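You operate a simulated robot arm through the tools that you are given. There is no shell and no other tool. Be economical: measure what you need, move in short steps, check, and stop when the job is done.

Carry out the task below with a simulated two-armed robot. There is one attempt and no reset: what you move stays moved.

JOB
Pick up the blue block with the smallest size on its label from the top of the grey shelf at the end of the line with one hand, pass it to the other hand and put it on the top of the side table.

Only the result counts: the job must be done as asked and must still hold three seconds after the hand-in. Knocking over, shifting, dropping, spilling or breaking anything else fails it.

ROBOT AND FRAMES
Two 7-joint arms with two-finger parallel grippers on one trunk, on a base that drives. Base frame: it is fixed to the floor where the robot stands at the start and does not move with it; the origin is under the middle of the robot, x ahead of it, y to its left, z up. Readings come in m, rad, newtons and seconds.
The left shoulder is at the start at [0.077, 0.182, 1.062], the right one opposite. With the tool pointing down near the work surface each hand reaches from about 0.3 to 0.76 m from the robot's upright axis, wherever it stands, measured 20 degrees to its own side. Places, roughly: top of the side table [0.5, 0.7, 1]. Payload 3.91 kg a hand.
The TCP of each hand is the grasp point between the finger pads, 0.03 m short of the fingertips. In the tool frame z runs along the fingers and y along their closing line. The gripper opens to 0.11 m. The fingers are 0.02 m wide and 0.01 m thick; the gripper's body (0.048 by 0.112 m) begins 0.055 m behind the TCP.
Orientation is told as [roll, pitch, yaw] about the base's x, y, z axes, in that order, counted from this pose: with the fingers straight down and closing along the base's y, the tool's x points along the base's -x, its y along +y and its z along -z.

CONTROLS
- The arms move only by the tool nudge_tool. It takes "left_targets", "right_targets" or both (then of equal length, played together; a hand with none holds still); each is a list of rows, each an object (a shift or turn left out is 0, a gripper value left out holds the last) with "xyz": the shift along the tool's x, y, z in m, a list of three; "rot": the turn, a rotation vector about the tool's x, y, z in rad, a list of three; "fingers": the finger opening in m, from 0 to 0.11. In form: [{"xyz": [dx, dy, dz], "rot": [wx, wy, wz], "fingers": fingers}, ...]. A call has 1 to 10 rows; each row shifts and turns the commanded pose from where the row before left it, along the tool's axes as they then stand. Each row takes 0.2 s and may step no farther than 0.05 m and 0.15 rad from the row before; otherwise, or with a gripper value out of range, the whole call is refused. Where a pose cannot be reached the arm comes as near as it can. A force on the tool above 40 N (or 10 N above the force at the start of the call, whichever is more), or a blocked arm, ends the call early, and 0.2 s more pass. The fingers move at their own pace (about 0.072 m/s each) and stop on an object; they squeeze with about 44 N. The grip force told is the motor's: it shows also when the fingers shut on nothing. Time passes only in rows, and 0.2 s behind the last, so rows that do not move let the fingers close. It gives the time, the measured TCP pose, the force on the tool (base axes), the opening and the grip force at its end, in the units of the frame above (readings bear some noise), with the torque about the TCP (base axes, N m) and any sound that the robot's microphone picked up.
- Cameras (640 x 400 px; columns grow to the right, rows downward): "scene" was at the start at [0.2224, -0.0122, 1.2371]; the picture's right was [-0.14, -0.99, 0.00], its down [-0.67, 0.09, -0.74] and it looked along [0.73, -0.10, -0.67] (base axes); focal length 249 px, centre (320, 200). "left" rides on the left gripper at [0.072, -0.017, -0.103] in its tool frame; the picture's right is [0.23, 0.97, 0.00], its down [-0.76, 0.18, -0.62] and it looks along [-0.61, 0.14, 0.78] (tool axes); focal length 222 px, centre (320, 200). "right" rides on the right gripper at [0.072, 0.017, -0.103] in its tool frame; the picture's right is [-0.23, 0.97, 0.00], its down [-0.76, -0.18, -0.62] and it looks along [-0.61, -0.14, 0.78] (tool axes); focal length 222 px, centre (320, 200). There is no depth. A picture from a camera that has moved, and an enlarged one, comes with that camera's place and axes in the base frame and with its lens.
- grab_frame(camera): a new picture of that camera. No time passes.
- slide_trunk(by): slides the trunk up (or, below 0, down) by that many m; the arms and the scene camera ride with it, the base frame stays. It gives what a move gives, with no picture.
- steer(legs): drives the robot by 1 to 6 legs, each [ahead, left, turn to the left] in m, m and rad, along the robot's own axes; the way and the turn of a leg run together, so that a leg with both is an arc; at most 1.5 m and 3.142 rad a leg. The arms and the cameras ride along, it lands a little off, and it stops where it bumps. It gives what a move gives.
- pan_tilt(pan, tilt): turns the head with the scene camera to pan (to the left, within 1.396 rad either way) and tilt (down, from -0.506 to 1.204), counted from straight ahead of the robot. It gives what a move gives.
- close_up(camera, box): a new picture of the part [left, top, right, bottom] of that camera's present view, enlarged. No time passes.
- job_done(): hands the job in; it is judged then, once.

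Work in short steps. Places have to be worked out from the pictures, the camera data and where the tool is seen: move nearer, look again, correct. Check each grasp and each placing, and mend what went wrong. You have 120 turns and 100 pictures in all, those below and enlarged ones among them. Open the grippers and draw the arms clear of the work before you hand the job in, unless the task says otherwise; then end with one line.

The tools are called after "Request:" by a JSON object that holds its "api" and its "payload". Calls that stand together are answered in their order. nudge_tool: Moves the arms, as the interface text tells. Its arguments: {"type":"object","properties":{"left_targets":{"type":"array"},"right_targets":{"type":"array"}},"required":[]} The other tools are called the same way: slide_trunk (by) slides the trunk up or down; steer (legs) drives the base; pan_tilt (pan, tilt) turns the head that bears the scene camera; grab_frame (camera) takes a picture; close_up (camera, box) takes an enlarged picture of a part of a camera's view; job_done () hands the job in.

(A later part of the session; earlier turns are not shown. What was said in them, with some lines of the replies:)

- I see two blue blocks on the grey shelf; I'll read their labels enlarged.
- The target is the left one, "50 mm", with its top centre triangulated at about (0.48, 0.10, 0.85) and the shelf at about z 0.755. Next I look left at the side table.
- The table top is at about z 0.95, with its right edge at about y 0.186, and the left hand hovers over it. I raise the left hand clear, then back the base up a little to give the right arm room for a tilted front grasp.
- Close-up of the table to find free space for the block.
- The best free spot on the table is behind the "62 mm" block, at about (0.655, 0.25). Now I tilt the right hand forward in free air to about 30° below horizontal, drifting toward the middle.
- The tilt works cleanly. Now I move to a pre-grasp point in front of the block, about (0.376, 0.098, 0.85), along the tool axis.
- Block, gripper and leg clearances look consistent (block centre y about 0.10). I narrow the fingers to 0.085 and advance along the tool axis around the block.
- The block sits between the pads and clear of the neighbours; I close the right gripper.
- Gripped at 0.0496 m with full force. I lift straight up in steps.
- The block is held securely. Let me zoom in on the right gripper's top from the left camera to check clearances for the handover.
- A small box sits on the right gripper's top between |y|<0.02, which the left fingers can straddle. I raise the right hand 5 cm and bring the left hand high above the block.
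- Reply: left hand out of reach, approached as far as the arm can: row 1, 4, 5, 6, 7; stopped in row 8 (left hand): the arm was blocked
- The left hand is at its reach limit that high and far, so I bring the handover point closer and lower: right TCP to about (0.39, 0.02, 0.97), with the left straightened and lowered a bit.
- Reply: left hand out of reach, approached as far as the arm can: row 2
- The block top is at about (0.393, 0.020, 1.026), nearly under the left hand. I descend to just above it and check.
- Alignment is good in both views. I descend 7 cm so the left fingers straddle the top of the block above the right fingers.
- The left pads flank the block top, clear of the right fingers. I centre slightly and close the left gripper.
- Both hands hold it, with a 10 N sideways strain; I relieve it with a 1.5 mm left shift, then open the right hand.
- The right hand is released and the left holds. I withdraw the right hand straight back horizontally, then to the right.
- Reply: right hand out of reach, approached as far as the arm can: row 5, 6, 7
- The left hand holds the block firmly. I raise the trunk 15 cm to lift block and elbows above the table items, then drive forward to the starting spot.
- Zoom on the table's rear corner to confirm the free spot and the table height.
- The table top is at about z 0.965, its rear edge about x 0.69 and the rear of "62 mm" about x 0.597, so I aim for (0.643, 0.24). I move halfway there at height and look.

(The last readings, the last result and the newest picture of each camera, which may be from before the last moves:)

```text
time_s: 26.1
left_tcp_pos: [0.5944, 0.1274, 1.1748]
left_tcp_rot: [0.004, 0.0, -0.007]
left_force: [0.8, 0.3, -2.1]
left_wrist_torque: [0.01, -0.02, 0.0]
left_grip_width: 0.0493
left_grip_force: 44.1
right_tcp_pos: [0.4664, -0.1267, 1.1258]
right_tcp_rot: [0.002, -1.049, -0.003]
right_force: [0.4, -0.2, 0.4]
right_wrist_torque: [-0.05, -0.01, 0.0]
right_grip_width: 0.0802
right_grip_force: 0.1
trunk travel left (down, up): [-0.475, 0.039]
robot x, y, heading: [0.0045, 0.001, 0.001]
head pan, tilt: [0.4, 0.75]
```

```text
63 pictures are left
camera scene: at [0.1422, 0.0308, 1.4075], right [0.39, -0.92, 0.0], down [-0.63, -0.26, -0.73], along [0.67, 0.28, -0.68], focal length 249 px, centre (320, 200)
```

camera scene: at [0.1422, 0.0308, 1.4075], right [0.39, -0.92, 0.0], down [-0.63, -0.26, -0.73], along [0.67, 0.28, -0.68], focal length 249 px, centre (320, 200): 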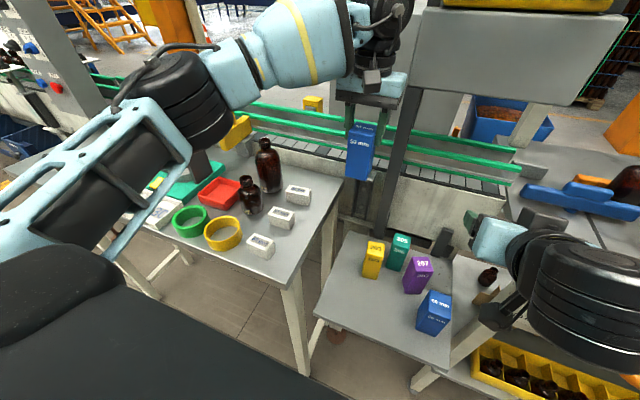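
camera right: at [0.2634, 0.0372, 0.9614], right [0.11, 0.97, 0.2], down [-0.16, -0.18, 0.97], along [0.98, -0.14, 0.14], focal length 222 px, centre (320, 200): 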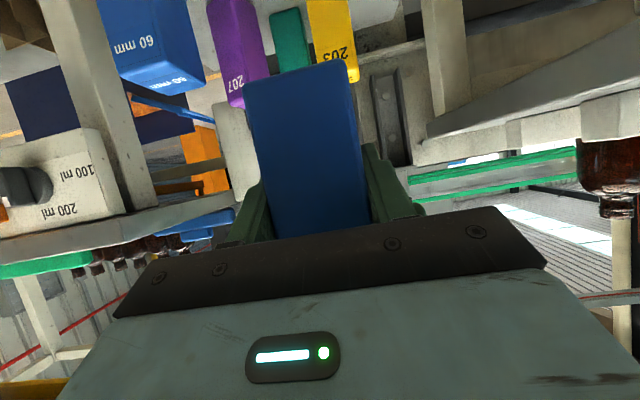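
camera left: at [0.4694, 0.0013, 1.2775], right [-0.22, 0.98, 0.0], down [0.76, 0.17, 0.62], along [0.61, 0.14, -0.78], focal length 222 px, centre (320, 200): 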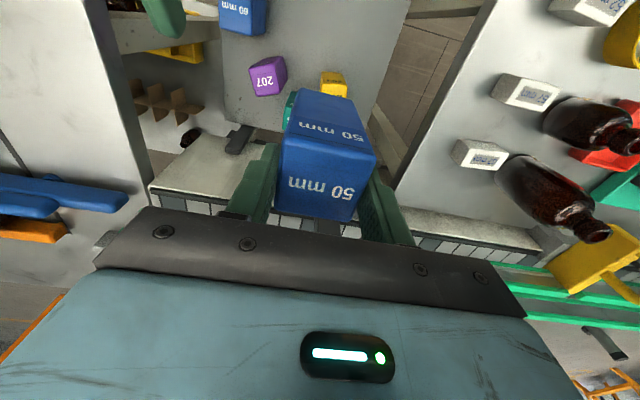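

Elbow and block are well clear; I complete the move over the spot.

Request:
{"api": "nudge_tool", "payload": {"left_targets": [{"xyz": [-0.017, 0.0375, 0]}, {"xyz": [-0.017, 0.0375, 0]}, {"xyz": [-0.015, 0.0375, 0]}, {}]}}

Request:
{"api": "grab_frame", "payload": {"camera": "scene"}}

Request:
{"api": "grab_frame", "payload": {"camera": "left"}}

```text
time_s: 27.1
left_tcp_pos: [0.6433, 0.2399, 1.1765]
left_tcp_rot: [0.003, 0.0, -0.009]
left_force: [-0.5, -0.3, -1.2]
left_wrist_torque: [-0.01, -0.01, 0.03]
left_grip_width: 0.0496
left_grip_force: 44.2
right_tcp_pos: [0.4668, -0.1274, 1.126]
right_tcp_rot: [0.001, -1.05, -0.003]
right_force: [-0.5, -0.5, 0.5]
right_wrist_torque: [-0.02, 0.0, 0.03]
right_grip_width: 0.0801
right_grip_force: 0.1
trunk travel left (down, up): [-0.475, 0.039]
robot x, y, heading: [0.0007, 0.0023, -0.001]
head pan, tilt: [0.4, 0.75]
```

```text
62 pictures are left
camera scene: at [0.1422, 0.0311, 1.4075], right [0.39, -0.92, 0.0], down [-0.63, -0.26, -0.73], along [0.67, 0.28, -0.68], focal length 249 px, centre (320, 200)
```

scene: 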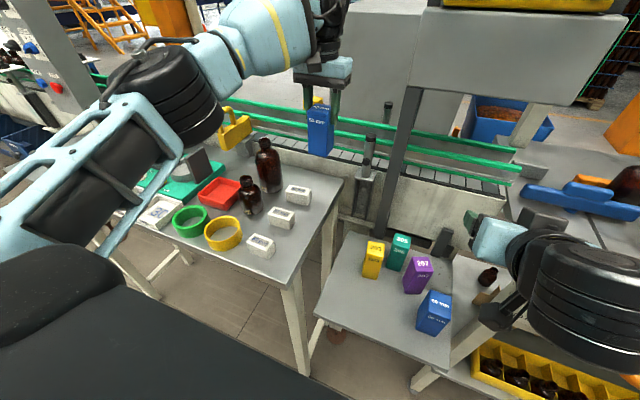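

```text
61 pictures are left
camera left: at [0.5707, 0.2222, 1.2806], right [-0.22, 0.98, 0.0], down [0.76, 0.17, 0.62], along [0.61, 0.14, -0.78], focal length 222 px, centre (320, 200)
```

left: 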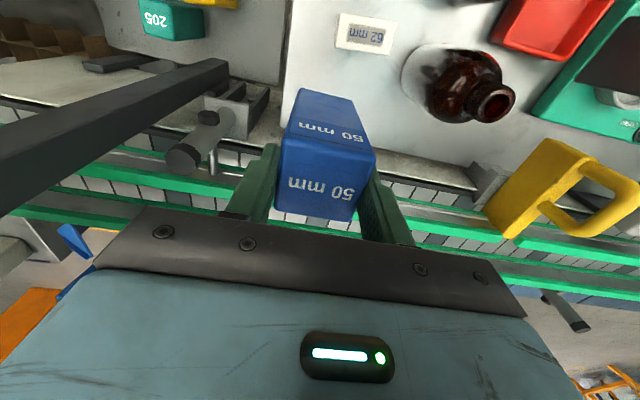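

Zoom in on the drop area under the block to verify the rear-edge margin.

Request:
{"api": "close_up", "payload": {"camera": "left", "box": [240, 0, 520, 220]}}

Request:
{"api": "close_up", "payload": {"camera": "scene", "box": [220, 70, 400, 230]}}

```text
1.82 times, centred on (380, 110) of left
camera zoom: at [0.5707, 0.2222, 1.2806], right [-0.22, 0.98, 0.0], down [0.76, 0.17, 0.62], along [0.61, 0.14, -0.78], focal length 404 px, centre (211, 364)
```

zoom: 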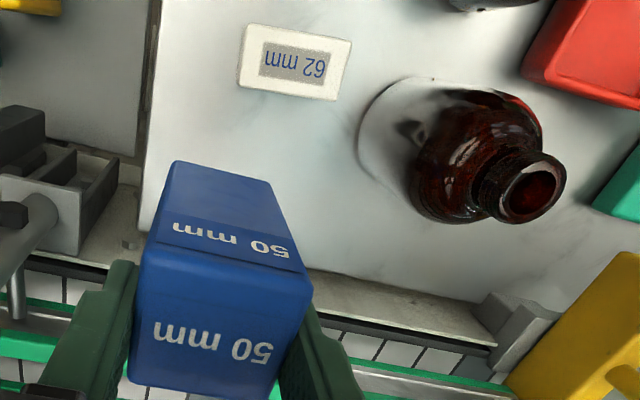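

```text
2.50 times, centred on (310, 150) of scene
camera zoom: at [0.1422, 0.0311, 1.4075], right [0.39, -0.92, 0.0], down [-0.63, -0.26, -0.73], along [0.67, 0.28, -0.68], focal length 623 px, centre (345, 325)
```

zoom: 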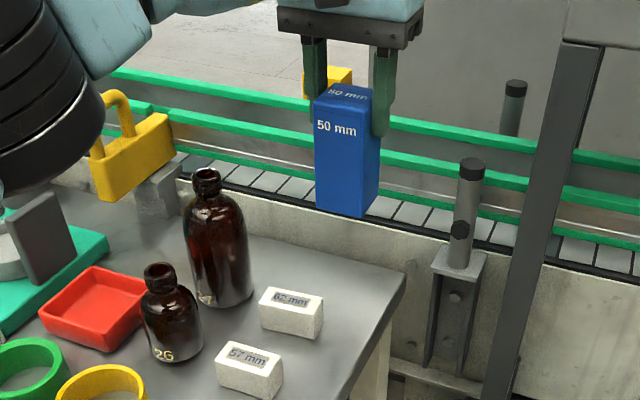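

The drop spot has about 2–3 cm margin all round. I shift 5 mm forward and descend 8.5 cm, stopping short of contact.

Request:
{"api": "nudge_tool", "payload": {"left_targets": [{"xyz": [-0.005, 0, 0.025]}, {"xyz": [0, 0, 0.03]}, {"xyz": [0, 0, 0.03]}, {}]}}

Request:
{"api": "close_up", "payload": {"camera": "scene", "box": [220, 70, 400, 230]}}

Request:
{"api": "close_up", "payload": {"camera": "left", "box": [240, 0, 520, 220]}}

```text
time_s: 28.1
left_tcp_pos: [0.6479, 0.2391, 1.0898]
left_tcp_rot: [0.004, -0.001, -0.007]
left_force: [-0.5, 0.2, -2.3]
left_wrist_torque: [0.01, -0.03, -0.01]
left_grip_width: 0.0492
left_grip_force: 44.2
right_tcp_pos: [0.4678, -0.1269, 1.1261]
right_tcp_rot: [0.001, -1.047, -0.004]
right_force: [-0.1, -0.7, 0.0]
right_wrist_torque: [0.01, -0.01, -0.01]
right_grip_width: 0.0801
right_grip_force: 0.1
trunk travel left (down, up): [-0.475, 0.039]
robot x, y, heading: [0.0, 0.0009, -0.001]
head pan, tilt: [0.4, 0.75]
```

```text
2.50 times, centred on (310, 150) of scene
camera zoom: at [0.142, 0.0313, 1.4076], right [0.39, -0.92, 0.0], down [-0.63, -0.26, -0.73], along [0.67, 0.28, -0.68], focal length 623 px, centre (345, 325)
```

zoom: 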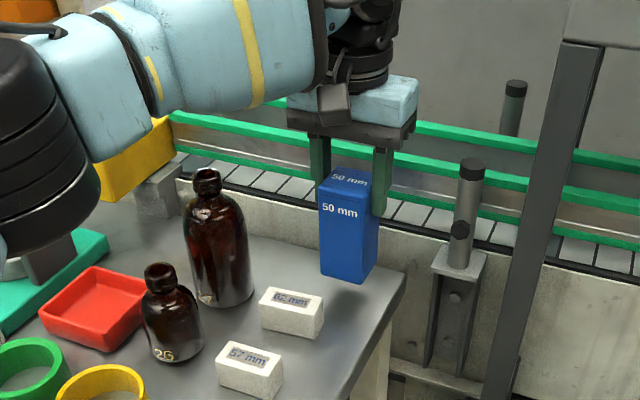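

```text
1.82 times, centred on (380, 110) of left
camera zoom: at [0.5752, 0.2222, 1.1938], right [-0.22, 0.98, 0.0], down [0.76, 0.17, 0.62], along [0.61, 0.14, -0.78], focal length 404 px, centre (211, 364)
```

zoom: 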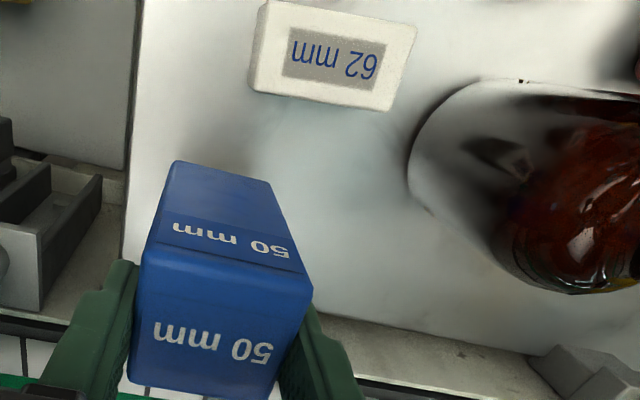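

The block is just above the free spot. I lower slowly in 5 mm steps to contact.

Request:
{"api": "nudge_tool", "payload": {"left_targets": [{"xyz": [0, 0, 0.005]}, {"xyz": [0, 0, 0.005]}, {"xyz": [0, 0, 0.005]}, {}]}}

Request:
{"api": "close_up", "payload": {"camera": "scene", "box": [220, 70, 400, 230]}}

```text
time_s: 29.1
left_tcp_pos: [0.6482, 0.2398, 1.0732]
left_tcp_rot: [0.003, 0.001, -0.005]
left_force: [-0.2, -0.6, -1.7]
left_wrist_torque: [-0.01, 0.0, -0.02]
left_grip_width: 0.0494
left_grip_force: 43.8
right_tcp_pos: [0.4659, -0.1276, 1.1261]
right_tcp_rot: [0.002, -1.049, -0.001]
right_force: [0.4, -0.3, 0.3]
right_wrist_torque: [0.01, 0.01, 0.02]
right_grip_width: 0.08
right_grip_force: 0.1
trunk travel left (down, up): [-0.475, 0.039]
robot x, y, heading: [0.0039, -0.0003, -0.001]
head pan, tilt: [0.4, 0.75]
```

```text
2.50 times, centred on (310, 150) of scene
camera zoom: at [0.1423, 0.0314, 1.4075], right [0.39, -0.92, 0.0], down [-0.63, -0.26, -0.73], along [0.67, 0.28, -0.68], focal length 623 px, centre (345, 325)
```

zoom: 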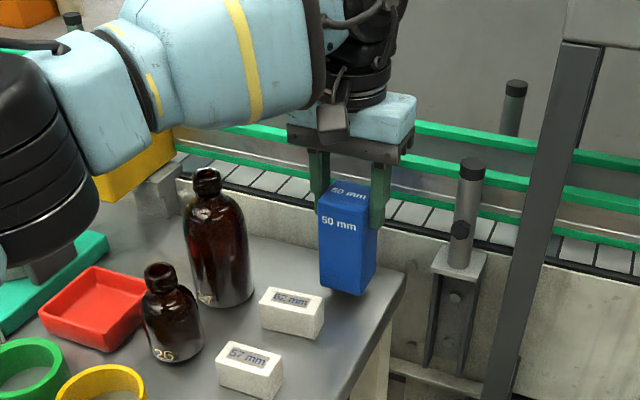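

No contact yet; continuing downward in fine steps.

Request:
{"api": "nudge_tool", "payload": {"left_targets": [{"xyz": [0, 0, 0.003]}, {"xyz": [0, 0, 0.003]}, {"xyz": [0, 0, 0.003]}, {}]}}

```text
time_s: 30.1
left_tcp_pos: [0.6489, 0.2401, 1.0654]
left_tcp_rot: [0.004, 0.001, -0.008]
left_force: [0.4, -1.2, -1.7]
left_wrist_torque: [-0.02, -0.01, -0.04]
left_grip_width: 0.0492
left_grip_force: 43.8
right_tcp_pos: [0.4668, -0.1272, 1.1266]
right_tcp_rot: [0.001, -1.048, -0.002]
right_force: [-0.5, -0.4, 0.3]
right_wrist_torque: [0.0, -0.01, -0.02]
right_grip_width: 0.08
right_grip_force: 0.0
trunk travel left (down, up): [-0.475, 0.039]
robot x, y, heading: [0.0052, 0.002, 0.003]
head pan, tilt: [0.4, 0.75]
```

Request:
{"api": "nudge_tool", "payload": {"left_targets": [{"xyz": [0, 0, 0.003]}, {"xyz": [0, 0, 0.003]}, {}]}}

Request:
{"api": "close_up", "payload": {"camera": "scene", "box": [270, 130, 360, 210]}}

```text
time_s: 30.9
left_tcp_pos: [0.6484, 0.2419, 1.059]
left_tcp_rot: [0.005, -0.001, -0.006]
left_force: [-0.3, 0.1, -2.0]
left_wrist_torque: [0.03, -0.01, 0.0]
left_grip_width: 0.0495
left_grip_force: 44.1
right_tcp_pos: [0.4671, -0.1265, 1.1243]
right_tcp_rot: [0.001, -1.049, -0.002]
right_force: [0.5, 1.3, 0.1]
right_wrist_torque: [-0.01, 0.0, -0.02]
right_grip_width: 0.0801
right_grip_force: 0.1
trunk travel left (down, up): [-0.475, 0.039]
robot x, y, heading: [0.0064, 0.0023, -0.001]
head pan, tilt: [0.4, 0.75]
```

```text
5.00 times, centred on (315, 170) of scene
camera zoom: at [0.1423, 0.0314, 1.4075], right [0.39, -0.92, 0.0], down [-0.63, -0.26, -0.73], along [0.67, 0.28, -0.68], focal length 1247 px, centre (345, 350)
```

zoom: 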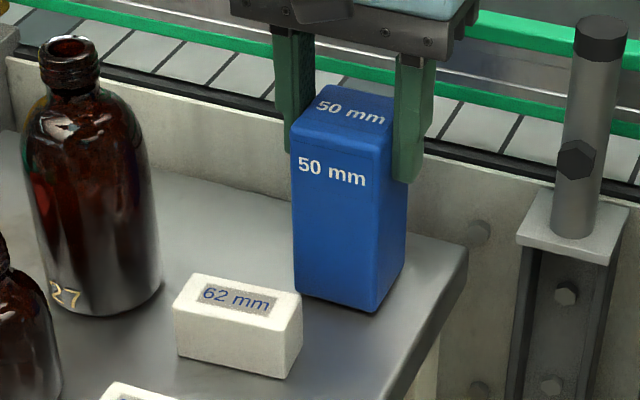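

Nearly down, with no contact force yet; I lower a few mm more.

Request:
{"api": "nudge_tool", "payload": {"left_targets": [{"xyz": [0, 0, 0.002]}, {"xyz": [0, 0, 0.002]}, {}]}}

Request:
{"api": "nudge_tool", "payload": {"left_targets": [{"xyz": [0, 0, 0.002]}, {}]}}

```text
time_s: 31.7
left_tcp_pos: [0.647, 0.2407, 1.0572]
left_tcp_rot: [0.004, -0.003, -0.008]
left_force: [0.3, 0.7, 3.3]
left_wrist_torque: [-0.12, 0.11, -0.01]
left_grip_width: 0.0498
left_grip_force: 43.8
right_tcp_pos: [0.4664, -0.1262, 1.127]
right_tcp_rot: [0.001, -1.048, -0.001]
right_force: [-0.5, 0.2, -0.8]
right_wrist_torque: [-0.01, 0.05, 0.0]
right_grip_width: 0.08
right_grip_force: 0.1
trunk travel left (down, up): [-0.475, 0.039]
robot x, y, heading: [0.0032, 0.0053, 0.0]
head pan, tilt: [0.4, 0.75]
```

```text
time_s: 32.3
left_tcp_pos: [0.648, 0.2411, 1.0571]
left_tcp_rot: [0.003, -0.003, -0.008]
left_force: [0.8, 1.6, 15.3]
left_wrist_torque: [-0.24, 0.43, -0.03]
left_grip_width: 0.0498
left_grip_force: 44.0
right_tcp_pos: [0.4651, -0.1257, 1.1255]
right_tcp_rot: [0.001, -1.052, -0.002]
right_force: [1.0, -0.3, -0.2]
right_wrist_torque: [0.02, 0.04, -0.02]
right_grip_width: 0.0801
right_grip_force: 0.0
trunk travel left (down, up): [-0.475, 0.039]
robot x, y, heading: [0.0043, -0.0003, -0.001]
head pan, tilt: [0.4, 0.75]
```

Contact: +15 N upward, so the block stands on the table. I ease up 1.5 mm, open the left fingers moderately, and rise straight up.

Request:
{"api": "nudge_tool", "payload": {"left_targets": [{"xyz": [0, 0, -0.0015]}, {"fingers": 0.06}, {"fingers": 0.075}, {}]}}

Request:
{"api": "nudge_tool", "payload": {"left_targets": [{"xyz": [0, 0, -0.02]}, {"xyz": [0, 0, -0.03]}, {"xyz": [0, 0, -0.04]}, {"xyz": [0, 0, -0.03]}, {}]}}

Request:
{"api": "grab_frame", "payload": {"camera": "scene"}}

Request:
{"api": "grab_frame", "payload": {"camera": "left"}}

```text
time_s: 33.3
left_tcp_pos: [0.6482, 0.2408, 1.0563]
left_tcp_rot: [0.003, -0.001, -0.008]
left_force: [0.1, -0.5, -0.8]
left_wrist_torque: [0.0, 0.01, 0.01]
left_grip_width: 0.075
left_grip_force: 0.0
right_tcp_pos: [0.4672, -0.1262, 1.1253]
right_tcp_rot: [0.003, -1.05, -0.001]
right_force: [0.2, 0.4, 1.0]
right_wrist_torque: [0.0, -0.01, 0.0]
right_grip_width: 0.08
right_grip_force: 0.2
trunk travel left (down, up): [-0.475, 0.039]
robot x, y, heading: [0.0036, 0.0012, -0.002]
head pan, tilt: [0.4, 0.75]
```

```text
time_s: 34.5
left_tcp_pos: [0.6478, 0.2405, 1.1757]
left_tcp_rot: [0.003, 0.0, -0.006]
left_force: [0.4, 0.1, -0.1]
left_wrist_torque: [0.0, -0.02, 0.01]
left_grip_width: 0.0751
left_grip_force: 0.1
right_tcp_pos: [0.4668, -0.1272, 1.1254]
right_tcp_rot: [0.001, -1.05, 0.0]
right_force: [-0.2, -0.1, -0.5]
right_wrist_torque: [0.04, 0.01, -0.01]
right_grip_width: 0.0799
right_grip_force: 0.1
trunk travel left (down, up): [-0.475, 0.039]
robot x, y, heading: [0.002, -0.0024, -0.005]
head pan, tilt: [0.4, 0.75]
```

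```text
54 pictures are left
camera scene: at [0.1425, 0.0317, 1.4074], right [0.39, -0.92, 0.0], down [-0.63, -0.26, -0.73], along [0.67, 0.28, -0.68], focal length 249 px, centre (320, 200)
```

scene: 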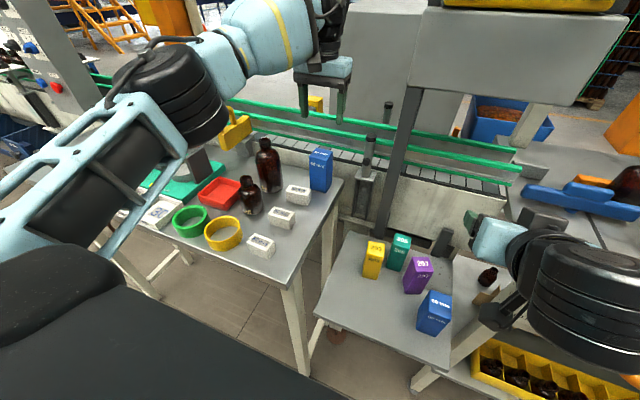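

```text
53 pictures are left
camera left: at [0.5754, 0.2242, 1.2796], right [-0.22, 0.98, 0.0], down [0.76, 0.17, 0.62], along [0.61, 0.14, -0.78], focal length 222 px, centre (320, 200)
```

left: 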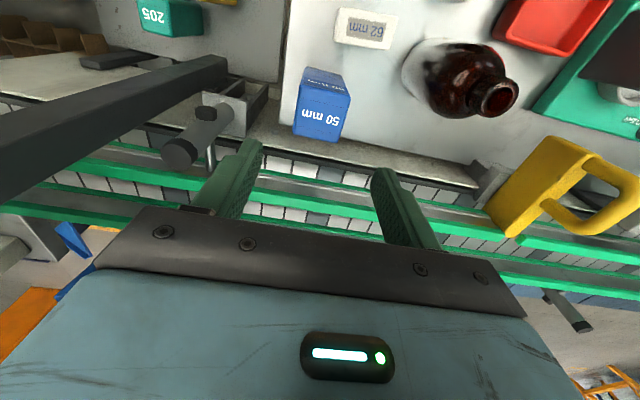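

The block stands upright on the table with everything else undisturbed. I retrace the left hand back off the table and open both grippers.

Request:
{"api": "nudge_tool", "payload": {"left_targets": [{"xyz": [0, 0, -0.01]}, {"xyz": [0.017, -0.0368, 0]}, {"xyz": [0.017, -0.0368, 0]}, {"xyz": [0.017, -0.0368, 0]}, {"xyz": [0.017, -0.0368, 0], "fingers": 0.11}, {"xyz": [0.017, -0.0368, 0]}, {}], "right_targets": [{"fingers": 0.11}, {}, {}, {}, {}, {}, {}]}}

Request:
{"api": "grab_frame", "payload": {"camera": "scene"}}

```text
time_s: 36.1
left_tcp_pos: [0.5626, 0.0591, 1.1819]
left_tcp_rot: [0.002, 0.0, -0.005]
left_force: [-0.1, 0.2, -0.1]
left_wrist_torque: [-0.03, -0.05, 0.02]
left_grip_width: 0.1099
left_grip_force: 0.1
right_tcp_pos: [0.4668, -0.1258, 1.1257]
right_tcp_rot: [0.001, -1.048, -0.002]
right_force: [0.3, 0.5, 0.0]
right_wrist_torque: [-0.02, 0.0, 0.0]
right_grip_width: 0.1098
right_grip_force: 0.1
trunk travel left (down, up): [-0.475, 0.039]
robot x, y, heading: [0.0023, 0.0007, -0.004]
head pan, tilt: [0.4, 0.75]
```

```text
52 pictures are left
camera scene: at [0.1423, 0.0322, 1.4075], right [0.39, -0.92, 0.0], down [-0.63, -0.27, -0.73], along [0.67, 0.28, -0.68], focal length 249 px, centre (320, 200)
```

scene: 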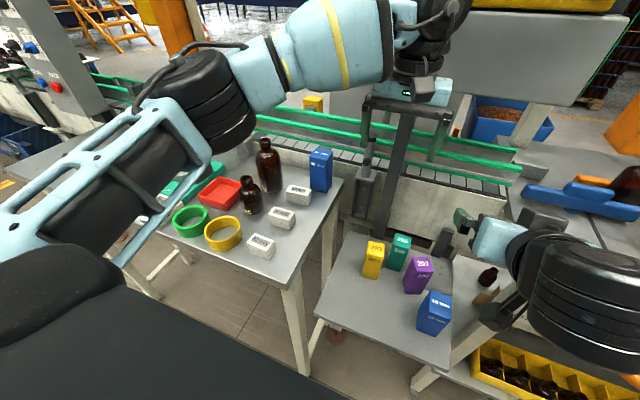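

The block stands on the side table, both hands are open and clear, and nothing else has moved. I hand the job in.

Request:
{"api": "job_done", "payload": {}}

```text
The job is handed in.
```

I picked the "50 mm" blue block off the grey shelf with the right hand, passed it to the left hand, and stood it upright on the side table behind the "62 mm" block; nothing else moved in the pictures.
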